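You operate a simulated robot arm through the tools that you are given. There is no shell and no other tool.

You are at the controls of a simulated two-armed robot. One attempt, no reset.

TASK
Pick up the seed tin from the top of the cart with one hand, pass it to the other hand and put it on the ledge under the tank tap. Set down upright: seed tin.

It is judged by the outcome, as a careful person would: the job done as asked, and still so three seconds after it is handed in. It fails if anything else is knocked over, pushed out of place, dropped, spilled or broken.

THE ROBOT
Two 7-joint arms with two-finger parallel grippers on one trunk, on a base that moves. Base frame: it is fixed to the floor where the robot stands at the start and does not move with it; the origin is under the middle of the robot, x ahead of it, y to its left, z up. Units: m, rad, N and s.
The left shoulder is at the start at [-0.099, 0.119, 0.8], the right one opposite. With the tool pointing down near the work surface each hand reaches from about 0.1 to 0.5 m from the robot's upright axis, wherever it stands, measured 20 degrees to its own side. Places, roughly: ledge under the tank tap (40x25 cm) [3.6, 1.62, 0.88]. Payload 3.43 kg a hand.
Tool frame (each hand has its own): the origin (TCP) lies between the finger pads and is the grasp point; the fingertips stand 0.03 m ahead of it; z points along the fingers, y is the line along which they close. Largest opening 0.094 m; finger width 0.028, thickness 0.01; the body of the gripper, 0.05 by 0.096 m, starts 0.055 m behind the TCP.
Orientation is told as [roll, pitch, yaw] about the base's x, y, z axes, in that order, counted from this pose: with the fingers straight down and closing along the base's y, the tool's x points along the base's -x, its y along +y and its z along -z.

THE INTERFACE
- The arms move only by the tool send_rows. It takes "left_commands", "right_commands" or both (then of equal length, played together; a hand with none holds still); each is a list of rows, each an object of numbers (a shift or turn left out is 0, a gripper value left out holds the last): "dx", "dy", "dz": the shift along the tool's x, y, z in units of 30 mm (1.0 is 30 mm); "wx", "wy", "wz": the turn, a rotation vector about the tool's x, y, z in units of 4 degrees (1.0 is 4 degrees); "claw": the gripper command, from -1 (shut) to 1 (fully open), values between in proportion. In form: [{"dx": .., "dy": .., "dz": .., "wx": .., "wy": .., "wz": .., "claw": ..}, ...]. A call has 1 to 20 rows; each row shifts and turns the commanded pose from where the row before left it, along the tool's axes as they then stand. A call with a number of a shift or a turn outside -1 to 1 is refused whole. Each row takes 0.2 s and may step no farther than 0.05 m and 0.15 rad from the row before; otherwise, or with a gripper value out of range, the whole call is refused. A pose out of reach is approached as far as the arm can. The call stops where the force on the tool passes 40 N (or 10 N more than at its start, if that is more) or the arm is blocked; 0.2 s more then pass. The fingers move at their own pace (about 0.153 m/s each) and stop on an object; they squeeze with about 30 N. The grip force told is the motor's: it shows also when the fingers shut on nothing. Time passes only in rows, and 0.2 s behind the last, so rows that do not move let the fingers close. The reply holds the time, the measured pose of the TCP, the force on the tool along the base axes, the opening and the grip force, in the units named above and with some noise, with the torque about the TCP (base axes, N m) and any sound that the robot's microphone picked up.
- Cameras (640 x 400 px; columns grow to the right, rows downward): "scene" is now at [0.0312, -0.0056, 1.5104]; the picture's right is [-0.20, -0.98, 0.00], its down [-0.70, 0.14, -0.70] and it looks along [0.68, -0.14, -0.72] (base axes); focal length 283 px, centre (320, 200). "left" rides on the left gripper at [0.076, -0.014, -0.102] in its tool frame; the picture's right is [0.18, 0.98, 0.00], its down [-0.75, 0.14, -0.64] and it looks along [-0.63, 0.12, 0.77] (tool axes); focal length 243 px, centre (320, 200). "right" rides on the right gripper at [0.076, 0.014, -0.102] in its tool frame; the picture's right is [-0.18, 0.98, 0.00], its down [-0.75, -0.14, -0.64] and it looks along [-0.63, -0.12, 0.77] (tool axes); focal length 243 px, centre (320, 200). There is no depth. A picture from a camera that has moved, and an enlarged one, comes with that camera's place and axes in the base frame and with its lens. The place of the scene camera against the robot may be out by one fixed shift of up to 0.018 m in any direction.
- get_image(camera): a new picture of that camera. It takes no simulated time.
- raise_lower(by): moves the trunk up (or, below 0, down) by that many m; the arms and the scene camera ride with it, the base frame stays. It gives what a move gives, with no picture.
- drive_base(legs): drives the robot by 1 to 6 legs, each [ahead, left, turn to the left] in m, m and rad, along the robot's own axes; the way and the turn of a leg run together, so that a leg with both is an arc; at most 1.5 m and 3.142 rad a leg. The arms and the cameras ride along, it lands a little off, and it stops where it bumps. It gives what a move gives.
- head_to(pan, tilt): turns the head with the scene camera to pan (to the left, within 2.496 rad either way) and tilt (down, from -0.506 to 1.204), counted from straight ahead of the robot (the tilt from the chest, where the trunk bows). It gives what a move gives.
- inspect(camera, box): a new picture of the part [left, top, right, bottom] of that camera's present view, enlarged. It takes no simulated time.
- close_job(): hands the job in; it is judged then, once.

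Places have to be worked out from the pictures, the camera data and where the tool is seen. Open the grippers and draw the arms clear of the work before you hand the job in, unless the task says otherwise.

The tools are called after "Call:" as name(argument=value, ...) on one line, values as JSON. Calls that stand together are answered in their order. send_rows: Moves the arms, as the interface text tells. Its arguments: {"type":"object","properties":{"left_commands":{"type":"array","items":{"type":"object","properties":{"dx":{"type":"number"},"dy":{"type":"number"},"dz":{"type":"number"},"wx":{"type":"number"},"wy":{"type":"number"},"wz":{"type":"number"},"claw":{"type":"number"}}}},"right_commands":{"type":"array","items":{"type":"object","properties":{"dx":{"type":"number"},"dy":{"type":"number"},"dz":{"type":"number"},"wx":{"type":"number"},"wy":{"type":"number"},"wz":{"type":"number"},"claw":{"type":"number"}}}}},"required":[]} The other tools are called the same way: raise_lower (by) moves the trunk up or down; drive_base (legs) drives the base; head_to (pan, tilt) turns the head that bears the scene camera; get_image (camera) takes a picture; inspect (camera, box) takes an enlarged picture of a part of a camera's view; close_job () hands the job in.

At the start:

```text
clock: 0.0
left_position: [0.291, 0.064, 1.1783]
left_orientation: [0.001, 0.001, 0.001]
left_contact_force: [-0.1, -0.8, 0.0]
left_ft_torque: [0.01, 0.0, 0.0]
left_gripper_width: 0.0939
left_grasp_force: 0.2
right_position: [0.2977, -0.2087, 1.1748]
right_orientation: [0.001, 0.0, 0.0]
right_contact_force: [1.0, -0.3, 0.8]
right_ft_torque: [0.04, 0.0, -0.02]
right_gripper_width: 0.094
right_grasp_force: 0.0
trunk travel left (down, up): [-0.225, 0.111]
robot x, y, heading: [0.0027, 0.0011, 0.003]
head pan, tilt (commanded): [-0.197, 0.803]
```

scene: 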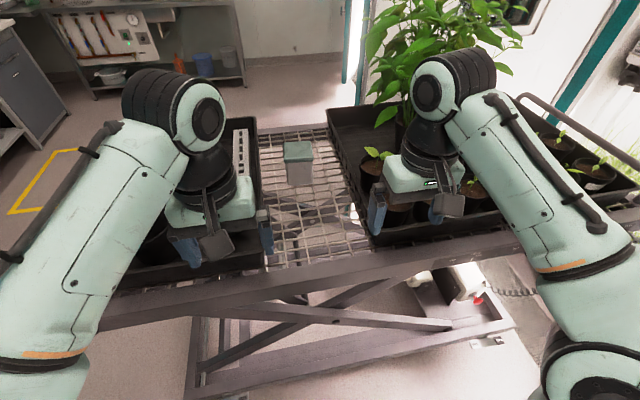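
right: 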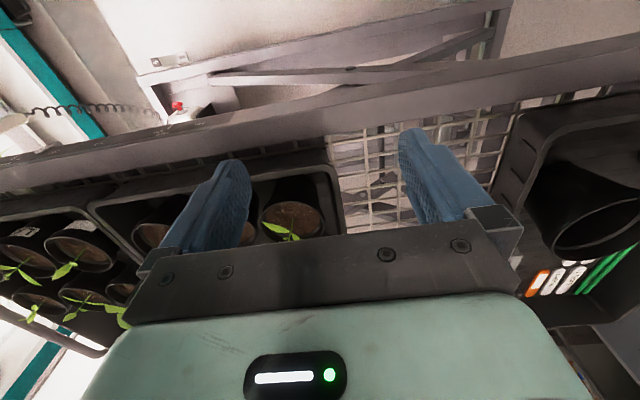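
left: 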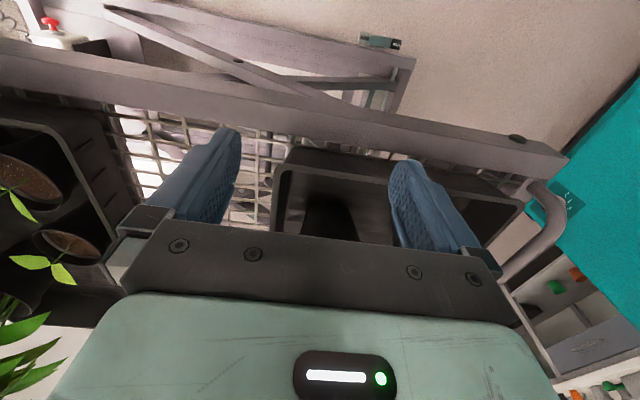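

The scene picture shows a small tin with a green lid on the wire mesh between two trays, about at pixel (298,162). I take an enlarged look at it.

Call:
inspect(camera="scene", box=[220, 100, 400, 260])

Call:
inspect(camera="scene", box=[260, 120, 340, 200])

```text
2.50 times, centred on (310, 180) of scene
camera zoom: at [0.0312, -0.0056, 1.5104], right [-0.2, -0.98, 0.0], down [-0.7, 0.14, -0.7], along [0.68, -0.14, -0.72], focal length 708 px, centre (345, 250)
```

zoom: 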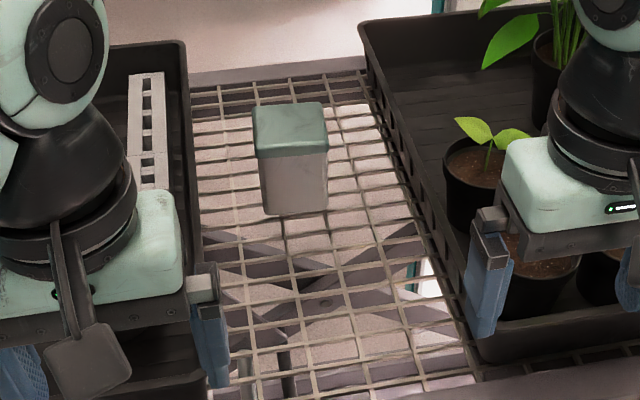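

```text
5.00 times, centred on (300, 160) of scene
camera zoom: at [0.0312, -0.0056, 1.5104], right [-0.2, -0.98, 0.0], down [-0.7, 0.14, -0.7], along [0.68, -0.14, -0.72], focal length 1416 px, centre (420, 400)
```

zoom: 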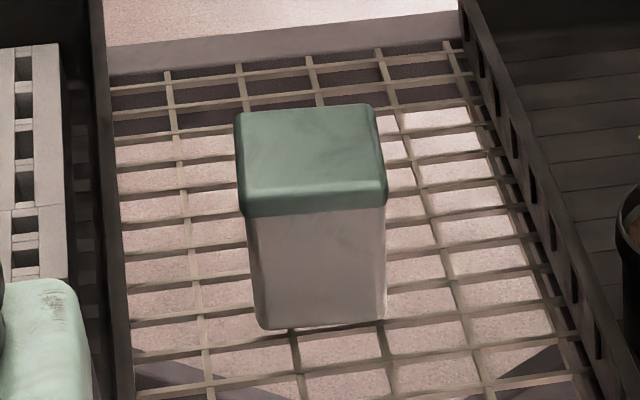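

The tin stands alone on the mesh and its lid top looks about 7 cm square. Before moving I turn the head to look over the room and the tank with the ledge.

Call:
head_to(pan=0.4, tilt=0.3)

Call:
get_image(camera="scene")

Call:
head_to(pan=1.2, tilt=0.5)

Call:
get_image(camera="scene")

Call:
head_to(pan=0.0, tilt=0.75)

Call:
get_image(camera="scene")

```text
clock: 1.0
left_position: [0.292, 0.0637, 1.1792]
left_orientation: [0.002, 0.001, 0.002]
left_contact_force: [-1.0, 0.1, 0.1]
left_ft_torque: [0.04, 0.01, 0.0]
left_gripper_width: 0.0942
left_grasp_force: 0.1
right_position: [0.2967, -0.2087, 1.1752]
right_orientation: [0.002, 0.001, 0.002]
right_contact_force: [0.7, -1.1, -0.7]
right_ft_torque: [0.0, -0.01, 0.0]
right_gripper_width: 0.0938
right_grasp_force: 0.1
trunk travel left (down, up): [-0.225, 0.111]
robot x, y, heading: [0.0006, -0.0032, 0.0]
head pan, tilt (commanded): [0.4, 0.3]
```

```text
taken
camera scene: at [0.0383, 0.0464, 1.5549], right [0.39, -0.92, 0.0], down [-0.27, -0.12, -0.96], along [0.88, 0.37, -0.3], focal length 283 px, centre (320, 200)
```

scene: 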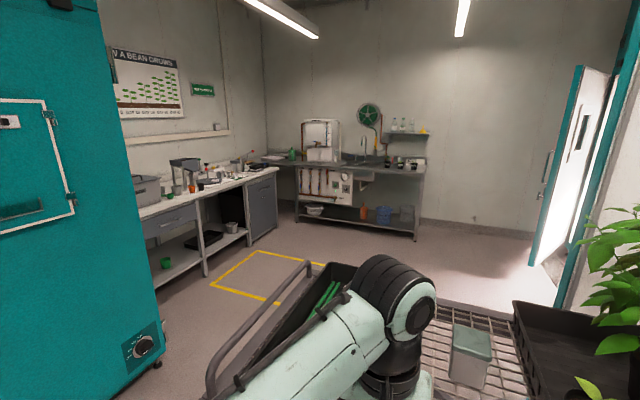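

```text
clock: 2.1
left_position: [0.2902, 0.0639, 1.1791]
left_orientation: [0.0, 0.001, 0.002]
left_contact_force: [0.2, 0.4, 0.2]
left_ft_torque: [0.01, 0.0, 0.0]
left_gripper_width: 0.094
left_grasp_force: 0.2
right_position: [0.298, -0.2092, 1.1751]
right_orientation: [0.002, 0.001, 0.0]
right_contact_force: [-0.9, -0.9, -0.3]
right_ft_torque: [0.03, 0.0, -0.02]
right_gripper_width: 0.094
right_grasp_force: 0.1
trunk travel left (down, up): [-0.225, 0.111]
robot x, y, heading: [0.0038, 0.0052, 0.004]
head pan, tilt (commanded): [1.201, 0.499]
```

```text
taken
camera scene: at [-0.0147, 0.095, 1.5366], right [0.93, -0.36, 0.0], down [-0.17, -0.45, -0.88], along [0.32, 0.82, -0.48], focal length 283 px, centre (320, 200)
```

scene: 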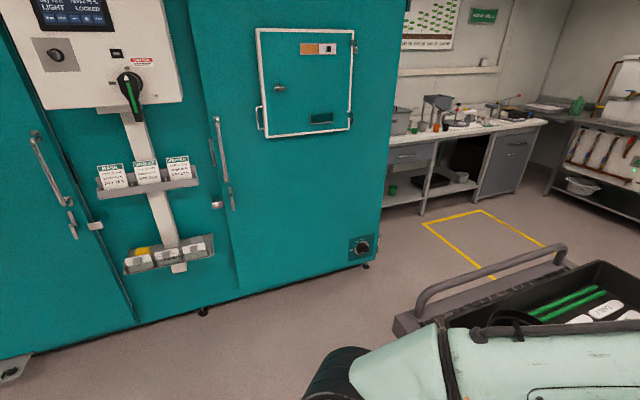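

```text
clock: 3.5
left_position: [0.2908, 0.0643, 1.1789]
left_orientation: [-0.001, 0.0, 0.0]
left_contact_force: [-0.3, 0.9, 0.2]
left_ft_torque: [-0.01, 0.01, -0.01]
left_gripper_width: 0.0941
left_grasp_force: 0.1
right_position: [0.2975, -0.2093, 1.1748]
right_orientation: [0.002, 0.001, 0.0]
right_contact_force: [-0.5, -0.7, 0.2]
right_ft_torque: [0.02, 0.0, 0.0]
right_gripper_width: 0.0941
right_grasp_force: 0.1
trunk travel left (down, up): [-0.225, 0.111]
robot x, y, heading: [-0.0046, -0.0023, 0.001]
head pan, tilt (commanded): [0.0, 0.75]
```

```text
taken
camera scene: at [0.0351, 0.0103, 1.5146], right [0.0, -1.0, 0.0], down [-0.68, 0.0, -0.73], along [0.73, 0.0, -0.68], focal length 283 px, centre (320, 200)
```

scene: 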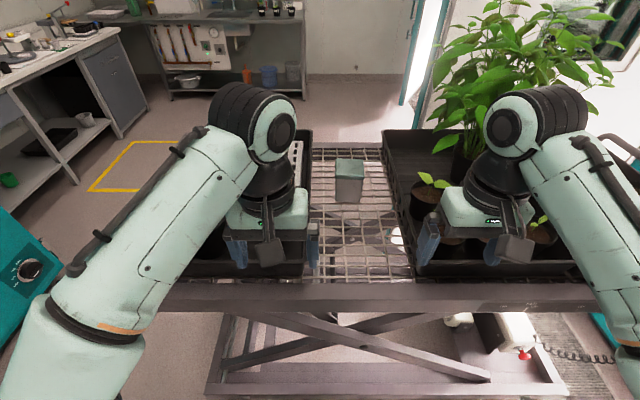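

The white tank stands on the counter at the far wall, which agrees with the ledge's given place. I now raise the trunk by 0.1 m, so that two pictures from different heights give me the tin's place.

Call:
inspect(camera="scene", box=[310, 130, 390, 210])

Call:
raise_lower(by=0.105)

Call:
get_image(camera="scene")

Call:
inspect(camera="scene", box=[310, 150, 390, 230])

```text
5.00 times, centred on (350, 170) of scene
camera zoom: at [0.0351, 0.0103, 1.5146], right [0.0, -1.0, 0.0], down [-0.68, 0.0, -0.73], along [0.73, 0.0, -0.68], focal length 1416 px, centre (170, 350)
```

zoom: 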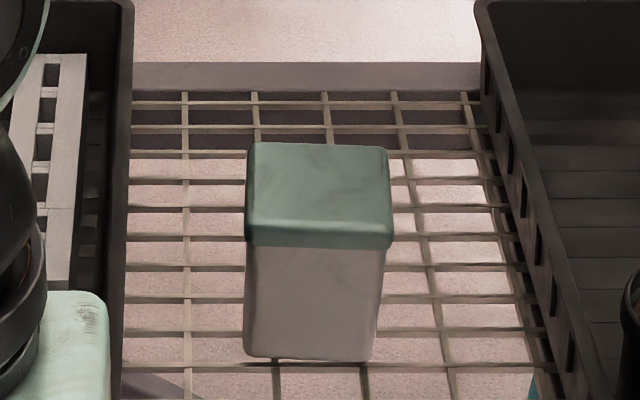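

```text
clock: 4.9
left_position: [0.2895, 0.0629, 1.2837]
left_orientation: [0.0, -0.001, 0.001]
left_contact_force: [-1.3, -0.2, 0.6]
left_ft_torque: [0.04, 0.01, 0.01]
left_gripper_width: 0.0939
left_grasp_force: 0.1
right_position: [0.2975, -0.2086, 1.28]
right_orientation: [0.0, 0.0, 0.001]
right_contact_force: [-0.5, -0.3, 0.4]
right_ft_torque: [-0.01, -0.03, 0.0]
right_gripper_width: 0.0943
right_grasp_force: 0.1
trunk travel left (down, up): [-0.33, 0.006]
robot x, y, heading: [0.0004, 0.0006, -0.0]
head pan, tilt (commanded): [0.0, 0.75]
```

```text
taken
camera scene: at [0.0327, 0.0102, 1.6251], right [0.0, -1.0, 0.0], down [-0.68, 0.0, -0.73], along [0.73, 0.0, -0.68], focal length 283 px, centre (320, 200)
```

scene: 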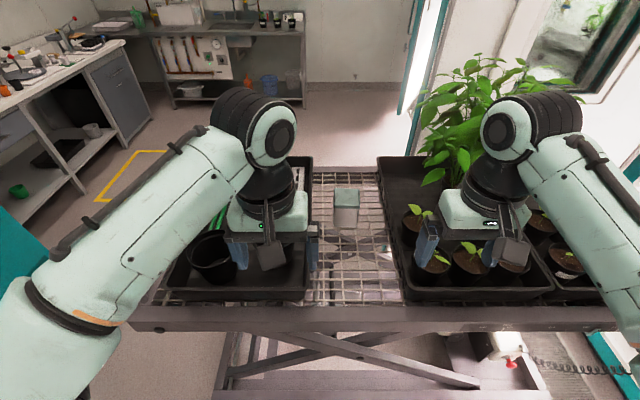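

```text
5.00 times, centred on (350, 190) of scene
camera zoom: at [0.0327, 0.0102, 1.6251], right [0.0, -1.0, 0.0], down [-0.68, 0.0, -0.73], along [0.73, 0.0, -0.68], focal length 1416 px, centre (170, 250)
```

zoom: 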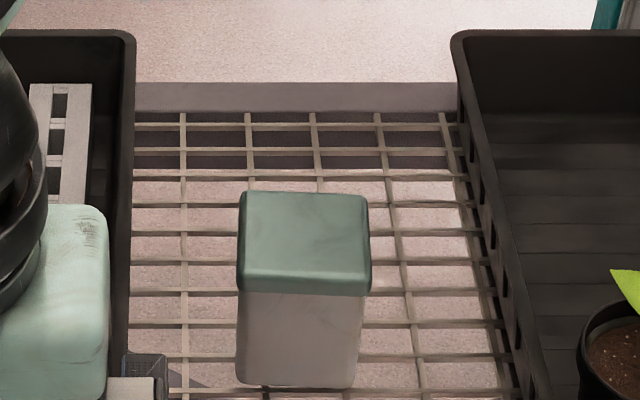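

From the two heights I judge the tin's centre to be at about [0.63, -0.067], its foot at z 0.987 (the mesh), its lid top near z 1.085, and its width 0.07–0.075 m. The cart's near edge is at about x 0.30, so I look down to see how much room there is between the base and the cart.

Call:
head_to(pan=0.0, tilt=1.2)

Call:
get_image(camera="scene")

Call:
get_image(camera="left")

Call:
get_image(camera="right")

```text
clock: 5.8
left_position: [0.2901, 0.064, 1.2827]
left_orientation: [0.001, -0.001, 0.0]
left_contact_force: [0.1, -0.4, -0.2]
left_ft_torque: [-0.03, 0.0, -0.03]
left_gripper_width: 0.0938
left_grasp_force: 0.0
right_position: [0.2977, -0.2091, 1.2805]
right_orientation: [0.004, 0.001, 0.0]
right_contact_force: [-0.6, -0.4, 0.0]
right_ft_torque: [0.01, 0.02, -0.01]
right_gripper_width: 0.0939
right_grasp_force: 0.0
trunk travel left (down, up): [-0.33, 0.006]
robot x, y, heading: [0.0031, 0.0004, 0.001]
head pan, tilt (commanded): [0.0, 1.201]
```

```text
taken
camera scene: at [0.007, 0.0102, 1.5935], right [0.0, -1.0, 0.0], down [-0.93, 0.0, -0.36], along [0.36, 0.0, -0.93], focal length 283 px, centre (320, 200)
```

scene: 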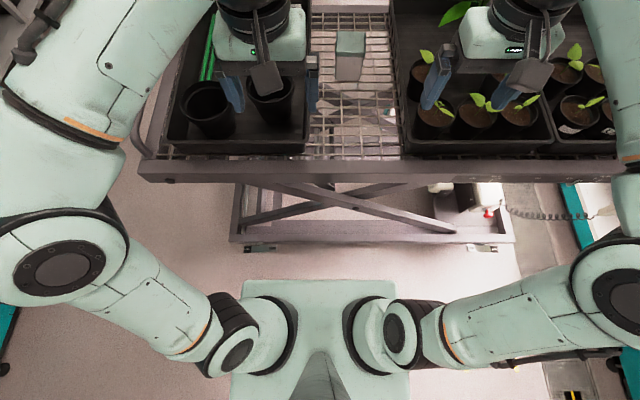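

```text
taken
camera left: at [0.2141, 0.0498, 1.3849], right [-0.18, 0.98, 0.0], down [0.75, 0.14, 0.64], along [0.63, 0.12, -0.77], focal length 243 px, centre (320, 200)
```

left: 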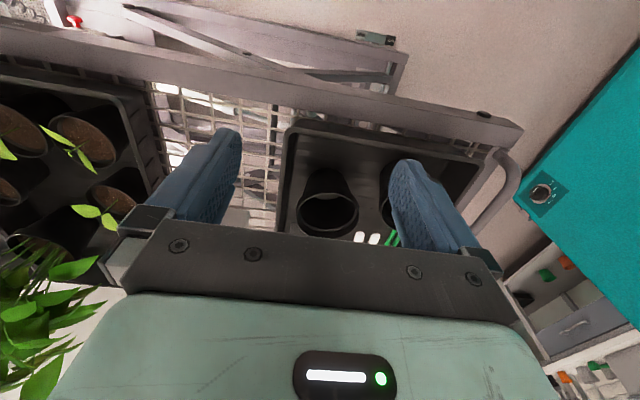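

```text
taken
camera right: at [0.2211, -0.1949, 1.3819], right [0.18, 0.98, 0.0], down [0.75, -0.14, 0.64], along [0.63, -0.12, -0.77], focal length 243 px, centre (320, 200)
```

right: 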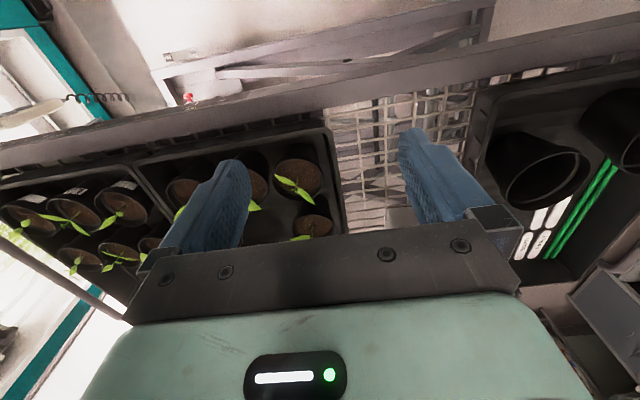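

There is roughly 0.15 m between the base and the cart's frame. Before choosing the grasps I want to know how much room there is under the tap, so I look at the tank enlarged.

Call:
head_to(pan=0.42, tilt=0.2)

Call:
get_image(camera="scene")

Call:
inspect(camera="scene", box=[270, 140, 370, 240])

Call:
inspect(camera="scene", box=[300, 165, 350, 200])

```text
clock: 7.1
left_position: [0.2911, 0.0632, 1.2821]
left_orientation: [0.002, 0.0, 0.0]
left_contact_force: [0.5, -0.6, -0.1]
left_ft_torque: [-0.02, -0.03, -0.04]
left_gripper_width: 0.094
left_grasp_force: 0.0
right_position: [0.2972, -0.2088, 1.2806]
right_orientation: [0.002, 0.0, 0.001]
right_contact_force: [0.3, 0.3, 0.6]
right_ft_torque: [0.0, -0.01, -0.01]
right_gripper_width: 0.0941
right_grasp_force: 0.0
trunk travel left (down, up): [-0.33, 0.006]
robot x, y, heading: [0.0018, 0.0011, -0.001]
head pan, tilt (commanded): [0.421, 0.201]
```

```text
taken
camera scene: at [0.0359, 0.0482, 1.6748], right [0.41, -0.91, 0.0], down [-0.18, -0.08, -0.98], along [0.89, 0.4, -0.2], focal length 283 px, centre (320, 200)
```

scene: 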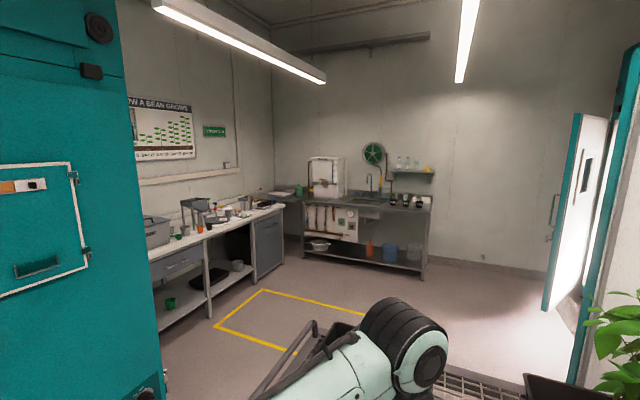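

```text
4.00 times, centred on (320, 190) of scene
camera zoom: at [0.0359, 0.0482, 1.6748], right [0.41, -0.91, 0.0], down [-0.18, -0.08, -0.98], along [0.89, 0.4, -0.2], focal length 1132 px, centre (320, 240)
```

zoom: 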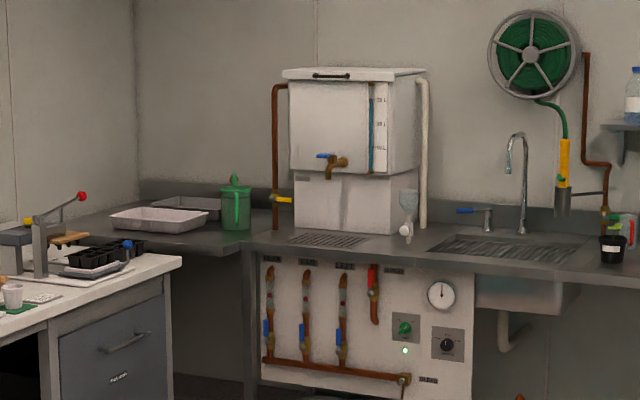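

```text
11.43 times, centred on (325, 182) of scene
camera zoom: at [0.0359, 0.0482, 1.6748], right [0.41, -0.91, 0.0], down [-0.18, -0.08, -0.98], along [0.89, 0.4, -0.2], focal length 3236 px, centre (263, 400)
```

zoom: 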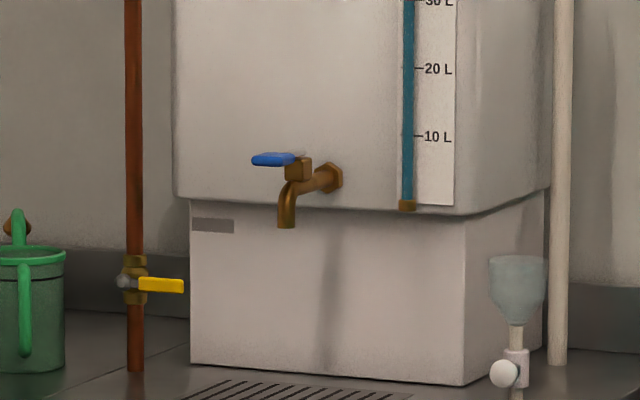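

The ledge is the drain grating on the counter in front of the tank, with about 0.2 m of free height below the spout. I plan to pick with the left hand, since the tall plant is on the right, hand over to the right hand at the body, and place with the right; first I test how far the left arm reaches, high above the cart.

Call:
head_to(pan=0.0, tilt=0.75)

Call:
send_rows(left_commands=[{"dx": -0.875, "dy": -0.5}, {"dx": -0.875, "dy": -0.5}, {"dx": -0.875, "dy": -0.5}, {"dx": -0.875, "dy": -0.5}, {"dx": -0.875, "dy": -0.5}, {"dx": -0.875, "dy": -0.5}])

Call:
get_image(camera="scene")

```text
clock: 8.0
left_position: [0.2901, 0.0633, 1.2834]
left_orientation: [0.0, -0.001, 0.0]
left_contact_force: [0.4, 0.5, 0.5]
left_ft_torque: [-0.01, -0.01, 0.0]
left_gripper_width: 0.0941
left_grasp_force: 0.1
right_position: [0.2973, -0.2099, 1.2802]
right_orientation: [0.003, -0.001, 0.001]
right_contact_force: [0.2, 0.5, -0.5]
right_ft_torque: [0.0, 0.01, -0.02]
right_gripper_width: 0.0938
right_grasp_force: 0.1
trunk travel left (down, up): [-0.33, 0.006]
robot x, y, heading: [-0.001, -0.0008, -0.004]
head pan, tilt (commanded): [0.0, 0.75]
```

```text
clock: 9.4
left_position: [0.3953, 0.0056, 1.2674]
left_orientation: [-0.003, -0.003, -0.002]
left_contact_force: [0.7, -0.5, 0.1]
left_ft_torque: [-0.02, -0.02, 0.03]
left_gripper_width: 0.0941
left_grasp_force: 0.0
left hand out of reach, approached as far as the arm can: row 4, 5, 6
right_position: [0.2986, -0.2093, 1.2791]
right_orientation: [0.001, 0.0, 0.0]
right_contact_force: [-0.2, 0.2, -0.5]
right_ft_torque: [-0.03, 0.0, -0.04]
right_gripper_width: 0.0939
right_grasp_force: 0.1
trunk travel left (down, up): [-0.33, 0.006]
robot x, y, heading: [0.0006, -0.0025, 0.001]
head pan, tilt (commanded): [0.0, 0.75]
```

```text
taken
camera scene: at [0.0341, 0.0102, 1.6252], right [0.0, -1.0, 0.0], down [-0.68, 0.0, -0.73], along [0.73, 0.0, -0.68], focal length 283 px, centre (320, 200)
```

scene: 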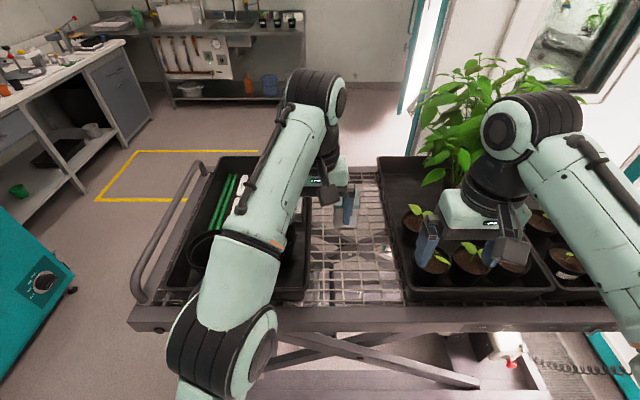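

The left arm reaches about x 0.40 at this height, so I must drive ahead about 0.15 m. To judge the room before the cart I lower the trunk and look down again, to compare with the earlier downward view.

Call:
raise_lower(by=-0.1)

Call:
head_to(pan=0.0, tilt=1.2)

Call:
get_image(camera="scene")

Call:
get_image(camera="left")

```text
clock: 10.8
left_position: [0.3667, 0.0067, 1.1235]
left_orientation: [-0.003, 0.088, 0.0]
left_contact_force: [-0.3, -1.3, 0.3]
left_ft_torque: [-0.03, 0.05, 0.0]
left_gripper_width: 0.094
left_grasp_force: 0.1
right_position: [0.2986, -0.2074, 1.1802]
right_orientation: [0.001, 0.0, -0.003]
right_contact_force: [-0.4, 0.8, -0.3]
right_ft_torque: [0.01, -0.01, -0.01]
right_gripper_width: 0.094
right_grasp_force: 0.1
trunk travel left (down, up): [-0.23, 0.106]
robot x, y, heading: [0.0007, 0.0011, -0.003]
head pan, tilt (commanded): [0.0, 0.75]
```

```text
clock: 11.7
left_position: [0.3657, 0.0069, 1.1219]
left_orientation: [-0.001, 0.089, -0.001]
left_contact_force: [0.2, -0.5, -0.1]
left_ft_torque: [0.0, -0.01, 0.01]
left_gripper_width: 0.0939
left_grasp_force: 0.0
right_position: [0.2977, -0.2097, 1.1801]
right_orientation: [0.001, -0.001, 0.0]
right_contact_force: [-0.3, -1.1, -0.2]
right_ft_torque: [0.0, -0.02, -0.02]
right_gripper_width: 0.094
right_grasp_force: 0.1
trunk travel left (down, up): [-0.23, 0.106]
robot x, y, heading: [-0.001, -0.0013, 0.003]
head pan, tilt (commanded): [0.0, 1.201]
```

```text
taken
camera scene: at [0.0081, 0.0102, 1.4878], right [0.0, -1.0, 0.0], down [-0.93, 0.0, -0.36], along [0.36, 0.0, -0.93], focal length 283 px, centre (320, 200)
```

scene: 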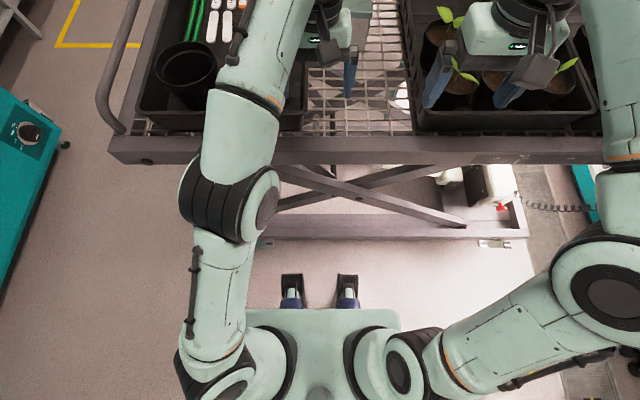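

```text
taken
camera left: at [0.2991, -0.0079, 1.2306], right [-0.18, 0.98, 0.02], down [0.81, 0.14, 0.57], along [0.56, 0.12, -0.82], focal length 243 px, centre (320, 200)
```

left: 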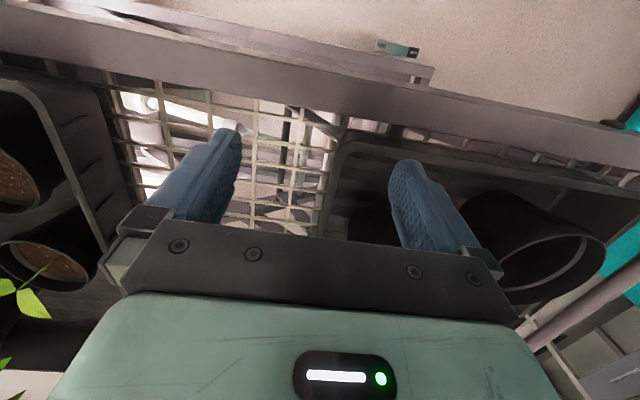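

Lowering the trunk makes the knees come forward, so I will keep it raised near the cart. A tilted grasp (fingers about 35° below level, pointing ahead) gives enough reach without driving, so I raise the trunk again and bring the left hand back and up to a staging place.

Call:
raise_lower(by=0.1)

Call:
head_to(pan=0.0, tilt=0.75)

Call:
send_rows(left_commands=[{"dx": 0.5}, {"dx": 0.5}])

```text
clock: 13.0
left_position: [0.3644, 0.0075, 1.2229]
left_orientation: [-0.001, 0.085, 0.001]
left_contact_force: [-0.5, -0.7, -0.1]
left_ft_torque: [0.01, -0.01, 0.01]
left_gripper_width: 0.0942
left_grasp_force: 0.0
right_position: [0.2964, -0.2079, 1.2796]
right_orientation: [0.001, 0.0, -0.001]
right_contact_force: [0.1, 0.3, -0.7]
right_ft_torque: [0.02, 0.02, 0.01]
right_gripper_width: 0.0939
right_grasp_force: 0.0
trunk travel left (down, up): [-0.33, 0.006]
robot x, y, heading: [0.0009, -0.0043, 0.002]
head pan, tilt (commanded): [0.0, 1.201]
```

```text
clock: 13.9
left_position: [0.3669, 0.0055, 1.223]
left_orientation: [-0.002, 0.088, 0.0]
left_contact_force: [-0.7, -0.4, 0.1]
left_ft_torque: [-0.03, -0.03, 0.03]
left_gripper_width: 0.0941
left_grasp_force: 0.0
right_position: [0.2989, -0.2089, 1.28]
right_orientation: [0.001, -0.001, 0.001]
right_contact_force: [0.3, -0.3, 0.3]
right_ft_torque: [-0.01, 0.0, -0.02]
right_gripper_width: 0.0941
right_grasp_force: 0.2
trunk travel left (down, up): [-0.33, 0.006]
robot x, y, heading: [0.0002, -0.0016, -0.001]
head pan, tilt (commanded): [0.0, 0.75]
```

```text
clock: 14.5
left_position: [0.3365, 0.0064, 1.2264]
left_orientation: [0.001, 0.086, 0.001]
left_contact_force: [0.1, -0.3, 0.0]
left_ft_torque: [0.02, -0.02, -0.01]
left_gripper_width: 0.0942
left_grasp_force: 0.0
right_position: [0.2973, -0.2096, 1.2798]
right_orientation: [0.001, -0.001, 0.0]
right_contact_force: [-0.2, -0.6, 0.0]
right_ft_torque: [0.0, 0.01, 0.02]
right_gripper_width: 0.0941
right_grasp_force: 0.1
trunk travel left (down, up): [-0.33, 0.006]
robot x, y, heading: [0.0007, -0.001, 0.001]
head pan, tilt (commanded): [0.0, 0.75]
```

The hand answers from where it stands now. I tilt the left hand to about 55° from straight down while bringing it to the front of the tin's lane, and draw the right hand back and outward out of its way.

Call:
send_rows(left_commands=[{"dx": -0.238, "dy": -0.163, "dz": -0.065, "wy": -1}, {"dx": -0.242, "dy": -0.163, "dz": -0.048, "wy": -1}, {"dx": -0.245, "dy": -0.163, "dz": -0.031, "wy": -1}, {"dx": -0.246, "dy": -0.163, "dz": -0.014, "wy": -1}, {"dx": -0.247, "dy": -0.163, "dz": 0.003, "wy": -1}, {"dx": -0.246, "dy": -0.163, "dz": 0.02, "wy": -1}, {"dx": -0.244, "dy": -0.163, "dz": 0.037, "wy": -1}, {"dx": -0.241, "dy": -0.163, "dz": 0.054, "wy": -1}], right_commands=[{"dx": 0.5, "dy": -0.5}, {"dx": 0.5, "dy": -0.5}, {"dx": 0.5, "dy": -0.5}, {"dx": 0.5, "dy": -0.5}, {"dx": 0.5, "dy": -0.5}, {"dx": 0.0}, {"dx": 0.0}, {"dx": 0.0}])

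Call:
get_image(camera="scene")

```text
clock: 16.3
left_position: [0.3942, -0.033, 1.2359]
left_orientation: [-0.003, -0.471, 0.0]
left_contact_force: [0.0, 0.7, -0.6]
left_ft_torque: [0.01, -0.04, 0.0]
left_gripper_width: 0.0941
left_grasp_force: 0.1
right_position: [0.2222, -0.2851, 1.2799]
right_orientation: [0.001, -0.001, 0.0]
right_contact_force: [0.1, -0.3, 0.5]
right_ft_torque: [0.0, -0.01, 0.03]
right_gripper_width: 0.094
right_grasp_force: 0.1
trunk travel left (down, up): [-0.33, 0.006]
robot x, y, heading: [-0.0006, 0.0002, 0.002]
head pan, tilt (commanded): [0.0, 0.75]
```

```text
taken
camera scene: at [0.0336, 0.0101, 1.6252], right [0.0, -1.0, 0.0], down [-0.68, 0.0, -0.73], along [0.73, 0.0, -0.68], focal length 283 px, centre (320, 200)
```

scene: 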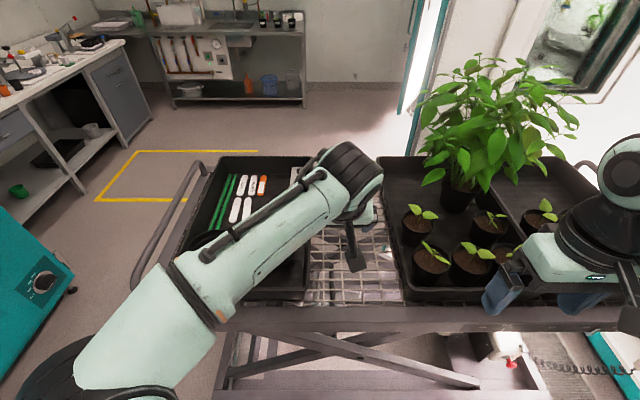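

The tilt goes the right way and nothing is touched. I finish the tilt with seven more rows.

Call:
send_rows(left_commands=[{"dx": -0.236, "dy": -0.163, "dz": 0.071, "wy": -1}, {"dx": -0.231, "dy": -0.163, "dz": 0.087, "wy": -1}, {"dx": -0.224, "dy": -0.163, "dz": 0.103, "wy": -1}, {"dx": -0.217, "dy": -0.163, "dz": 0.119, "wy": -1}, {"dx": -0.208, "dy": -0.163, "dz": 0.134, "wy": -1}, {"dx": -0.198, "dy": -0.163, "dz": 0.148, "wy": -1}, {"dx": -0.187, "dy": -0.163, "dz": 0.161, "wy": -1}])

Call:
get_image(camera="scene")

Call:
get_image(camera="left")

```text
clock: 17.9
left_position: [0.4464, -0.0675, 1.2455]
left_orientation: [-0.002, -0.961, 0.004]
left_contact_force: [0.5, 0.1, 0.6]
left_ft_torque: [0.01, -0.02, 0.03]
left_gripper_width: 0.094
left_grasp_force: 0.0
right_position: [0.2222, -0.2846, 1.2797]
right_orientation: [0.002, -0.001, -0.001]
right_contact_force: [0.6, -0.2, -0.9]
right_ft_torque: [0.01, 0.01, 0.02]
right_gripper_width: 0.094
right_grasp_force: 0.0
trunk travel left (down, up): [-0.33, 0.006]
robot x, y, heading: [-0.0019, -0.0015, -0.002]
head pan, tilt (commanded): [0.0, 0.75]
```

```text
taken
camera scene: at [0.0337, 0.01, 1.6252], right [0.0, -1.0, 0.0], down [-0.68, 0.0, -0.73], along [0.73, 0.0, -0.68], focal length 283 px, centre (320, 200)
```

scene: 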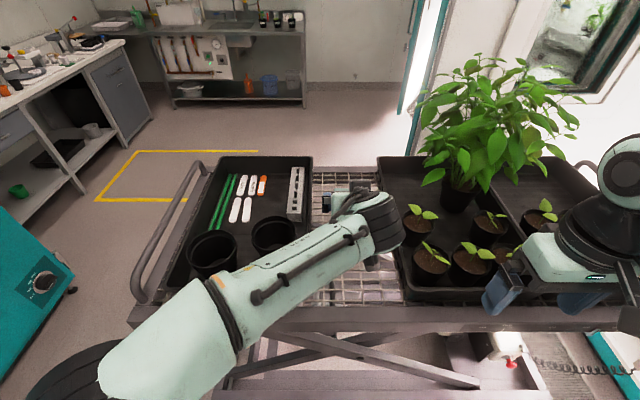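

```text
taken
camera left: at [0.318, -0.0812, 1.2407], right [-0.11, 0.98, -0.15], down [-0.09, 0.14, 0.99], along [0.99, 0.12, 0.08], focal length 243 px, centre (320, 200)
```

left: 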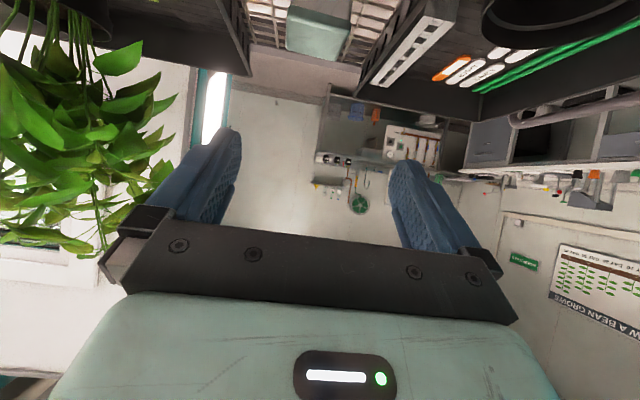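

The left wrist camera (upside down in this pose) shows the tin near its top edge, straight ahead. I enlarge this view and the scene view to fix the tin's place and turn.

Call:
inspect(camera="left", box=[260, 0, 380, 75])

Call:
inspect(camera="scene", box=[310, 160, 390, 240])

```text
5.33 times, centred on (320, 38) of left
camera zoom: at [0.318, -0.0812, 1.2407], right [-0.11, 0.98, -0.15], down [-0.09, 0.14, 0.99], along [0.99, 0.12, 0.08], focal length 1294 px, centre (320, 1067)
```

zoom: 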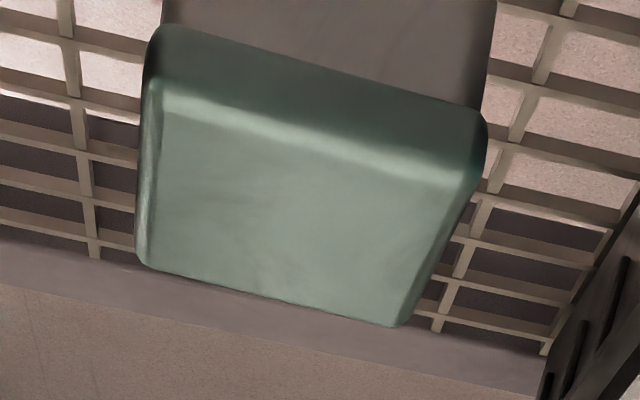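

```text
5.00 times, centred on (350, 200) of scene
camera zoom: at [0.0337, 0.01, 1.6252], right [0.0, -1.0, 0.0], down [-0.68, 0.0, -0.73], along [0.73, 0.0, -0.68], focal length 1416 px, centre (170, 200)
```

zoom: 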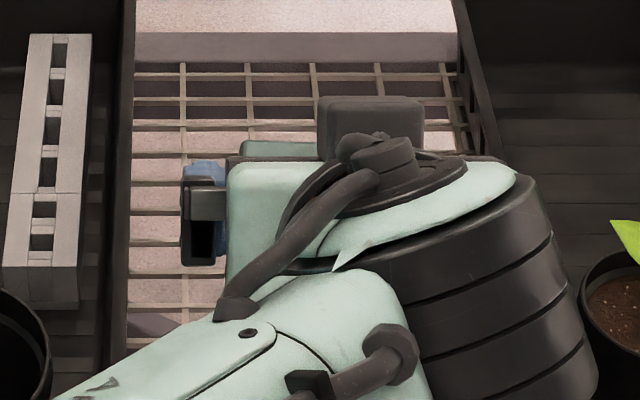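

The wrist camera puts the tin's front face centre at about y -0.077, turned about -0.07 rad, while the scene camera seems shifted by about a centimetre. I lower the left hand 8 cm for a second wrist view to fix x and z.

Call:
send_rows(left_commands=[{"dx": 0.547, "dz": 0.382}, {"dx": 0.547, "dz": 0.382}, {"dx": 0.547, "dz": 0.382}, {"dx": 0.547, "dz": 0.382}])

Call:
get_image(camera="left")

Call:
inspect(camera="left", box=[250, 40, 390, 140])

Call:
get_image(camera="scene")

```text
clock: 18.9
left_position: [0.4453, -0.0681, 1.1643]
left_orientation: [-0.004, -0.958, 0.003]
left_contact_force: [-0.6, -0.2, 0.6]
left_ft_torque: [0.01, 0.0, -0.02]
left_gripper_width: 0.0938
left_grasp_force: 0.0
right_position: [0.2223, -0.2838, 1.2802]
right_orientation: [0.001, 0.001, 0.001]
right_contact_force: [0.2, -0.1, 0.3]
right_ft_torque: [-0.01, 0.0, -0.04]
right_gripper_width: 0.094
right_grasp_force: 0.1
trunk travel left (down, up): [-0.33, 0.006]
robot x, y, heading: [0.0006, 0.0005, 0.001]
head pan, tilt (commanded): [0.0, 0.75]
```

```text
taken
camera left: at [0.3178, -0.0817, 1.1605], right [-0.11, 0.98, -0.15], down [-0.09, 0.14, 0.99], along [0.99, 0.12, 0.08], focal length 243 px, centre (320, 200)
```

left: 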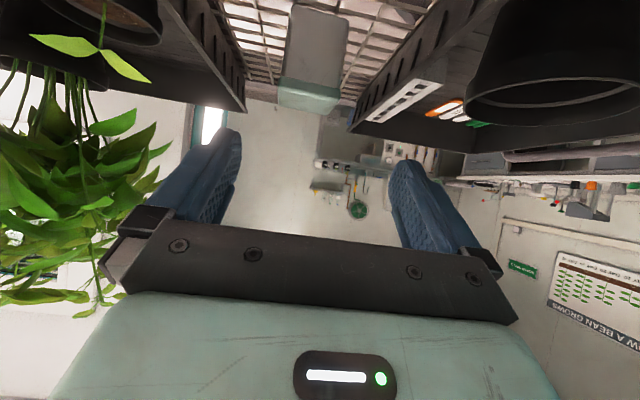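

```text
4.00 times, centred on (320, 90) of left
camera zoom: at [0.3178, -0.0817, 1.1605], right [-0.11, 0.98, -0.15], down [-0.09, 0.14, 0.99], along [0.99, 0.12, 0.08], focal length 970 px, centre (320, 640)
```

zoom: 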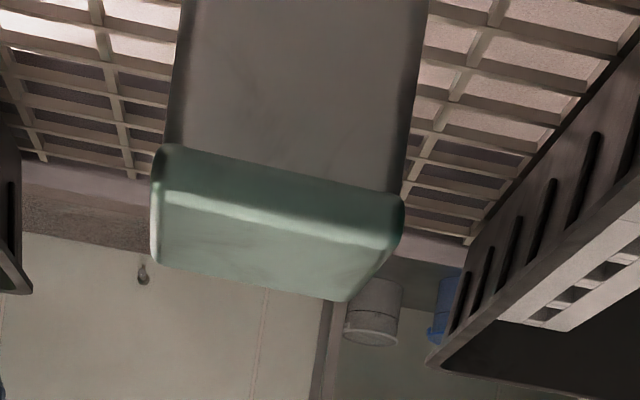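

```text
taken
camera scene: at [0.0338, 0.0101, 1.6252], right [0.0, -1.0, 0.0], down [-0.68, 0.0, -0.73], along [0.73, 0.0, -0.68], focal length 283 px, centre (320, 200)
```

scene: 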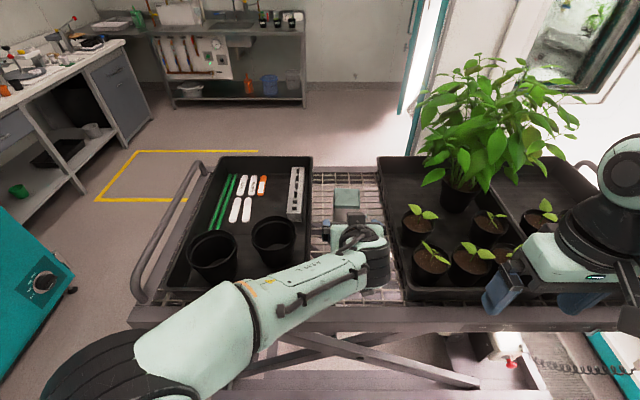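

Triangulating the two wrist views gives: lid bottom z 1.046, lid top about 1.062, lid from x 0.622 to 0.697, centre about [0.660, -0.080], turn about -0.065 rad, foot near z 0.96. I turn the hand by -0.065 rad and move down and forward to a place in front of the tin.

Call:
send_rows(left_commands=[{"wx": 0.76, "wz": 0.53}, {"dx": 0.185, "dy": 0.01, "dz": 0.842}, {"dx": 0.185, "dy": 0.01, "dz": 0.842}, {"dx": 0.185, "dy": 0.01, "dz": 0.842}])

Call:
get_image(camera="left")

Call:
get_image(camera="scene")

```text
clock: 19.9
left_position: [0.4992, -0.0698, 1.108]
left_orientation: [0.0, -0.96, -0.062]
left_contact_force: [1.3, 0.2, -0.6]
left_ft_torque: [0.03, 0.0, 0.03]
left_gripper_width: 0.0941
left_grasp_force: 0.1
right_position: [0.2229, -0.2845, 1.2802]
right_orientation: [0.002, -0.001, 0.0]
right_contact_force: [-0.8, -0.2, -0.5]
right_ft_torque: [0.0, -0.04, -0.02]
right_gripper_width: 0.094
right_grasp_force: 0.0
trunk travel left (down, up): [-0.33, 0.006]
robot x, y, heading: [-0.0028, 0.0022, -0.001]
head pan, tilt (commanded): [0.0, 0.75]
```

```text
taken
camera left: at [0.37, -0.0759, 1.1037], right [-0.04, 0.99, -0.15], down [-0.08, 0.15, 0.99], along [1.0, 0.05, 0.08], focal length 243 px, centre (320, 200)
```

left: 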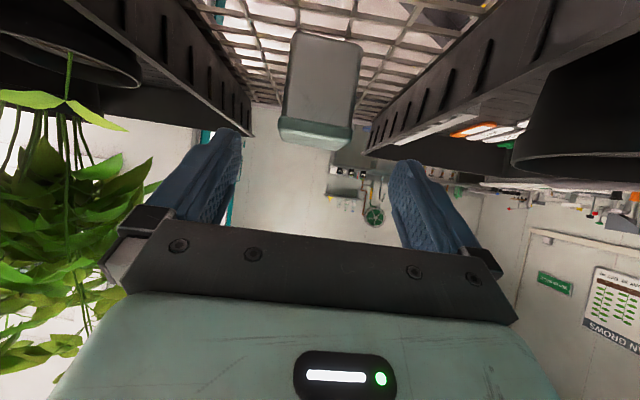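

```text
taken
camera scene: at [0.0343, 0.01, 1.6252], right [0.0, -1.0, 0.0], down [-0.68, 0.0, -0.73], along [0.73, 0.0, -0.68], focal length 283 px, centre (320, 200)
```

scene: 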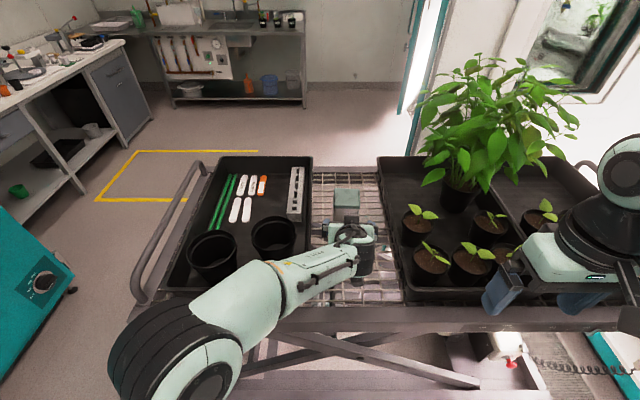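

The elbow is dropping towards the cart's rail as the hand goes forward, so I stop here. With the robot about 0.11 m farther back the arm will be more stretched and the forearm will stay in the lane between the trays; I first check the space around and behind the robot.

Call:
head_to(pan=2.45, tilt=0.6)

Call:
get_image(camera="scene")

Call:
head_to(pan=-2.45, tilt=0.6)

Call:
get_image(camera="scene")

Call:
head_to(pan=-1.2, tilt=0.6)

Call:
get_image(camera="scene")

```text
clock: 22.1
left_position: [0.4978, -0.0702, 1.1084]
left_orientation: [-0.002, -0.96, -0.063]
left_contact_force: [-0.2, -0.3, -0.7]
left_ft_torque: [0.02, 0.0, 0.01]
left_gripper_width: 0.0938
left_grasp_force: 0.0
right_position: [0.2223, -0.2826, 1.2797]
right_orientation: [0.002, -0.002, 0.001]
right_contact_force: [-1.0, -0.2, -0.1]
right_ft_torque: [0.03, 0.03, 0.0]
right_gripper_width: 0.0939
right_grasp_force: 0.0
trunk travel left (down, up): [-0.33, 0.006]
robot x, y, heading: [0.0014, -0.0019, -0.003]
head pan, tilt (commanded): [2.45, 0.6]
```

```text
taken
camera scene: at [-0.1173, 0.0666, 1.6381], right [0.64, 0.77, 0.0], down [0.44, -0.36, -0.83], along [-0.64, 0.53, -0.56], focal length 283 px, centre (320, 200)
```

scene: 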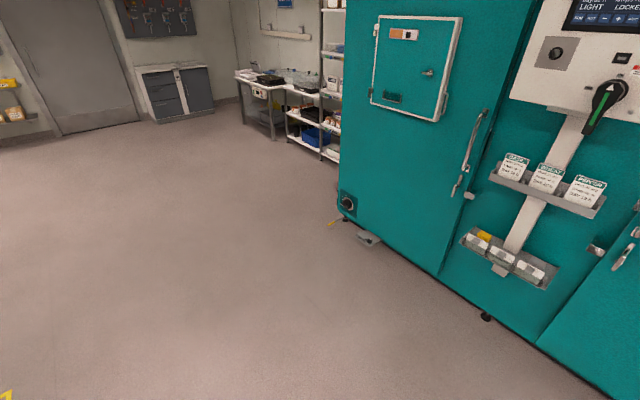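

```text
clock: 26.0
left_position: [0.498, -0.0704, 1.1077]
left_orientation: [-0.003, -0.96, -0.062]
left_contact_force: [0.0, 1.5, -0.2]
left_ft_torque: [-0.05, 0.0, -0.02]
left_gripper_width: 0.0942
left_grasp_force: 0.0
right_position: [0.2241, -0.2831, 1.2805]
right_orientation: [0.003, 0.0, 0.0]
right_contact_force: [-0.1, 0.2, 0.5]
right_ft_torque: [0.0, 0.01, -0.01]
right_gripper_width: 0.0938
right_grasp_force: 0.1
trunk travel left (down, up): [-0.33, 0.006]
robot x, y, heading: [0.0006, 0.0018, -0.001]
head pan, tilt (commanded): [-2.45, 0.6]
```

```text
taken
camera scene: at [-0.1173, -0.0462, 1.6381], right [-0.64, 0.77, 0.0], down [0.44, 0.36, -0.83], along [-0.64, -0.53, -0.56], focal length 283 px, centre (320, 200)
```

scene: 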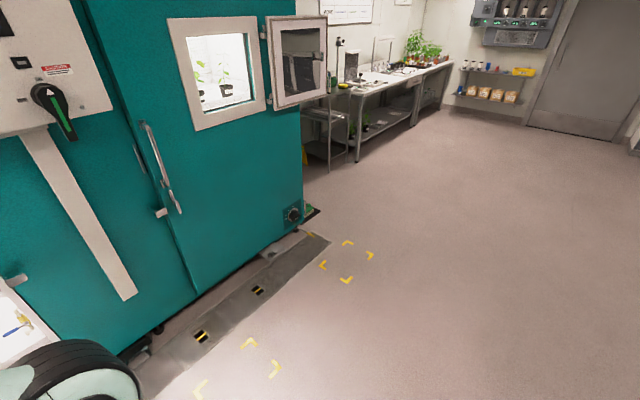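

```text
clock: 27.4
left_position: [0.4985, -0.0697, 1.1085]
left_orientation: [0.0, -0.961, -0.063]
left_contact_force: [-0.2, -0.6, 0.8]
left_ft_torque: [-0.03, -0.02, 0.0]
left_gripper_width: 0.094
left_grasp_force: 0.1
right_position: [0.223, -0.284, 1.2795]
right_orientation: [0.002, -0.002, 0.0]
right_contact_force: [-0.1, 0.7, -0.1]
right_ft_torque: [0.04, -0.01, -0.01]
right_gripper_width: 0.094
right_grasp_force: 0.0
trunk travel left (down, up): [-0.33, 0.006]
robot x, y, heading: [0.0024, 0.0019, 0.0]
head pan, tilt (commanded): [-1.201, 0.6]
```

```text
taken
camera scene: at [-0.0173, -0.0722, 1.6381], right [-0.93, -0.36, 0.0], down [-0.2, 0.53, -0.83], along [0.3, -0.77, -0.56], focal length 283 px, centre (320, 200)
```

scene: 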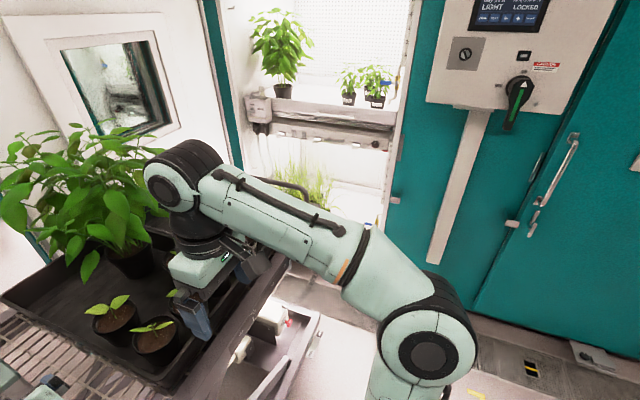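

Behind the robot the floor is free. I drive back 0.11 m, then look at the arms again.

Call:
drive_base(legs=[[-0.11, 0, 0]])

Call:
head_to(pan=0.0, tilt=0.75)

Call:
get_image(camera="scene")

Call:
get_image(camera="left")

```text
clock: 28.6
left_position: [0.3908, -0.071, 1.1078]
left_orientation: [-0.001, -0.961, -0.065]
left_contact_force: [-0.1, -0.8, -0.3]
left_ft_torque: [0.0, 0.02, -0.02]
left_gripper_width: 0.0939
left_grasp_force: 0.0
right_position: [0.1152, -0.2842, 1.2799]
right_orientation: [0.002, -0.001, -0.002]
right_contact_force: [-0.4, 0.2, -0.2]
right_ft_torque: [-0.01, 0.0, -0.01]
right_gripper_width: 0.094
right_grasp_force: 0.2
trunk travel left (down, up): [-0.33, 0.006]
robot x, y, heading: [-0.108, 0.0008, 0.0]
head pan, tilt (commanded): [-1.201, 0.6]
```

```text
clock: 30.0
left_position: [0.3906, -0.0713, 1.1077]
left_orientation: [-0.001, -0.958, -0.065]
left_contact_force: [-0.5, -0.3, 0.5]
left_ft_torque: [0.0, 0.03, 0.02]
left_gripper_width: 0.0938
left_grasp_force: 0.1
right_position: [0.1133, -0.2845, 1.2812]
right_orientation: [0.001, 0.0, -0.001]
right_contact_force: [-0.4, -1.5, -0.4]
right_ft_torque: [0.0, 0.01, 0.01]
right_gripper_width: 0.0941
right_grasp_force: 0.0
trunk travel left (down, up): [-0.33, 0.006]
robot x, y, heading: [-0.1098, -0.0026, -0.006]
head pan, tilt (commanded): [0.0, 0.75]
```

```text
taken
camera scene: at [-0.0744, 0.0101, 1.6252], right [0.0, -1.0, 0.0], down [-0.68, 0.0, -0.73], along [0.73, 0.0, -0.68], focal length 283 px, centre (320, 200)
```

scene: 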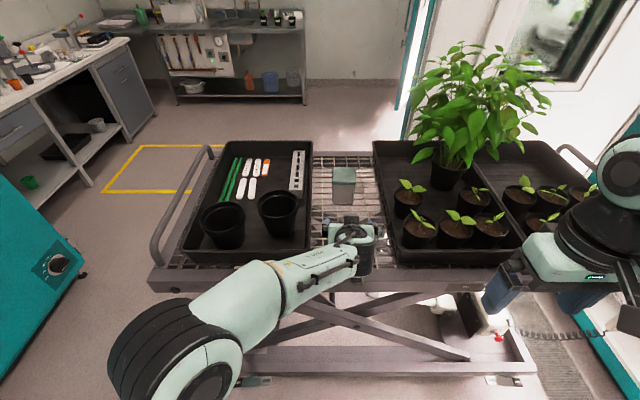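

```text
taken
camera left: at [0.2612, -0.0763, 1.1039], right [-0.04, 0.99, -0.15], down [-0.08, 0.15, 0.99], along [1.0, 0.05, 0.08], focal length 243 px, centre (320, 200)
```

left: 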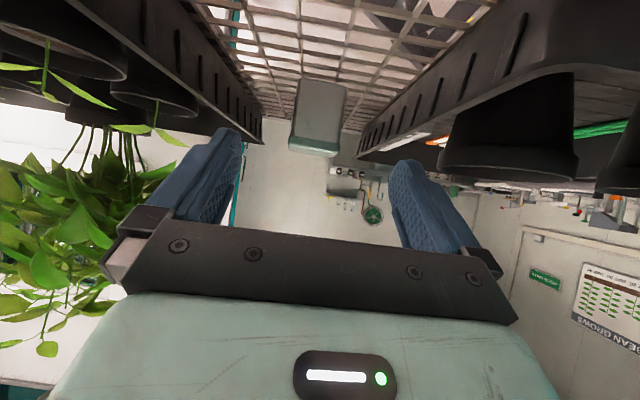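

The view is clearer from here: the tin stands alone in the lane, which runs from about y -0.19 to +0.02 between the trays. I move the left hand forward to about x 0.55, z 1.06 and check the elbow and forearm.

Call:
send_rows(left_commands=[{"dx": -0.287, "dy": 0.041, "dz": 0.877}, {"dx": -0.287, "dy": 0.041, "dz": 0.877}, {"dx": -0.287, "dy": 0.041, "dz": 0.877}, {"dx": -0.287, "dy": 0.041, "dz": 0.877}, {"dx": -0.287, "dy": 0.041, "dz": 0.877}, {"dx": -0.287, "dy": 0.041, "dz": 0.877}])

Call:
get_image(camera="scene")

Call:
get_image(camera="left")

```text
clock: 31.4
left_position: [0.5503, -0.0743, 1.0588]
left_orientation: [-0.002, -0.959, -0.065]
left_contact_force: [-0.8, 0.0, 0.2]
left_ft_torque: [-0.01, 0.01, -0.03]
left_gripper_width: 0.0941
left_grasp_force: 0.0
right_position: [0.1148, -0.2845, 1.2793]
right_orientation: [0.001, 0.0, -0.003]
right_contact_force: [0.1, 0.6, 0.3]
right_ft_torque: [0.02, -0.01, 0.0]
right_gripper_width: 0.0942
right_grasp_force: 0.0
trunk travel left (down, up): [-0.33, 0.006]
robot x, y, heading: [-0.1094, -0.0003, -0.004]
head pan, tilt (commanded): [0.0, 0.75]
```

```text
taken
camera scene: at [-0.0735, 0.0101, 1.6252], right [0.0, -1.0, 0.0], down [-0.68, 0.0, -0.73], along [0.73, 0.0, -0.68], focal length 283 px, centre (320, 200)
```

scene: 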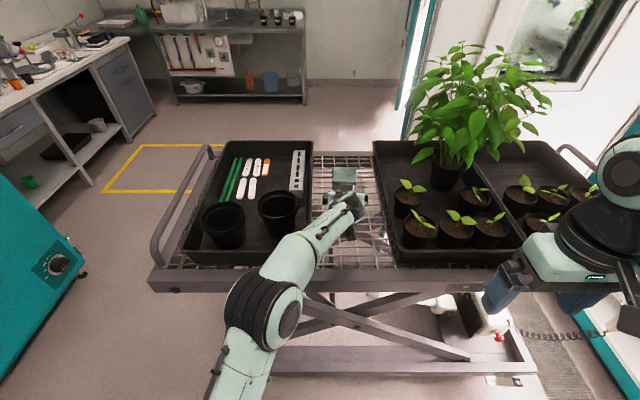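

```text
taken
camera left: at [0.4211, -0.0794, 1.0548], right [-0.04, 0.99, -0.15], down [-0.08, 0.15, 0.99], along [1.0, 0.05, 0.07], focal length 243 px, centre (320, 200)
```

left: 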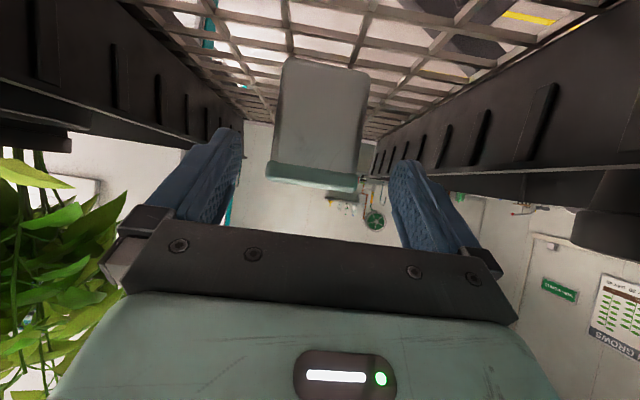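

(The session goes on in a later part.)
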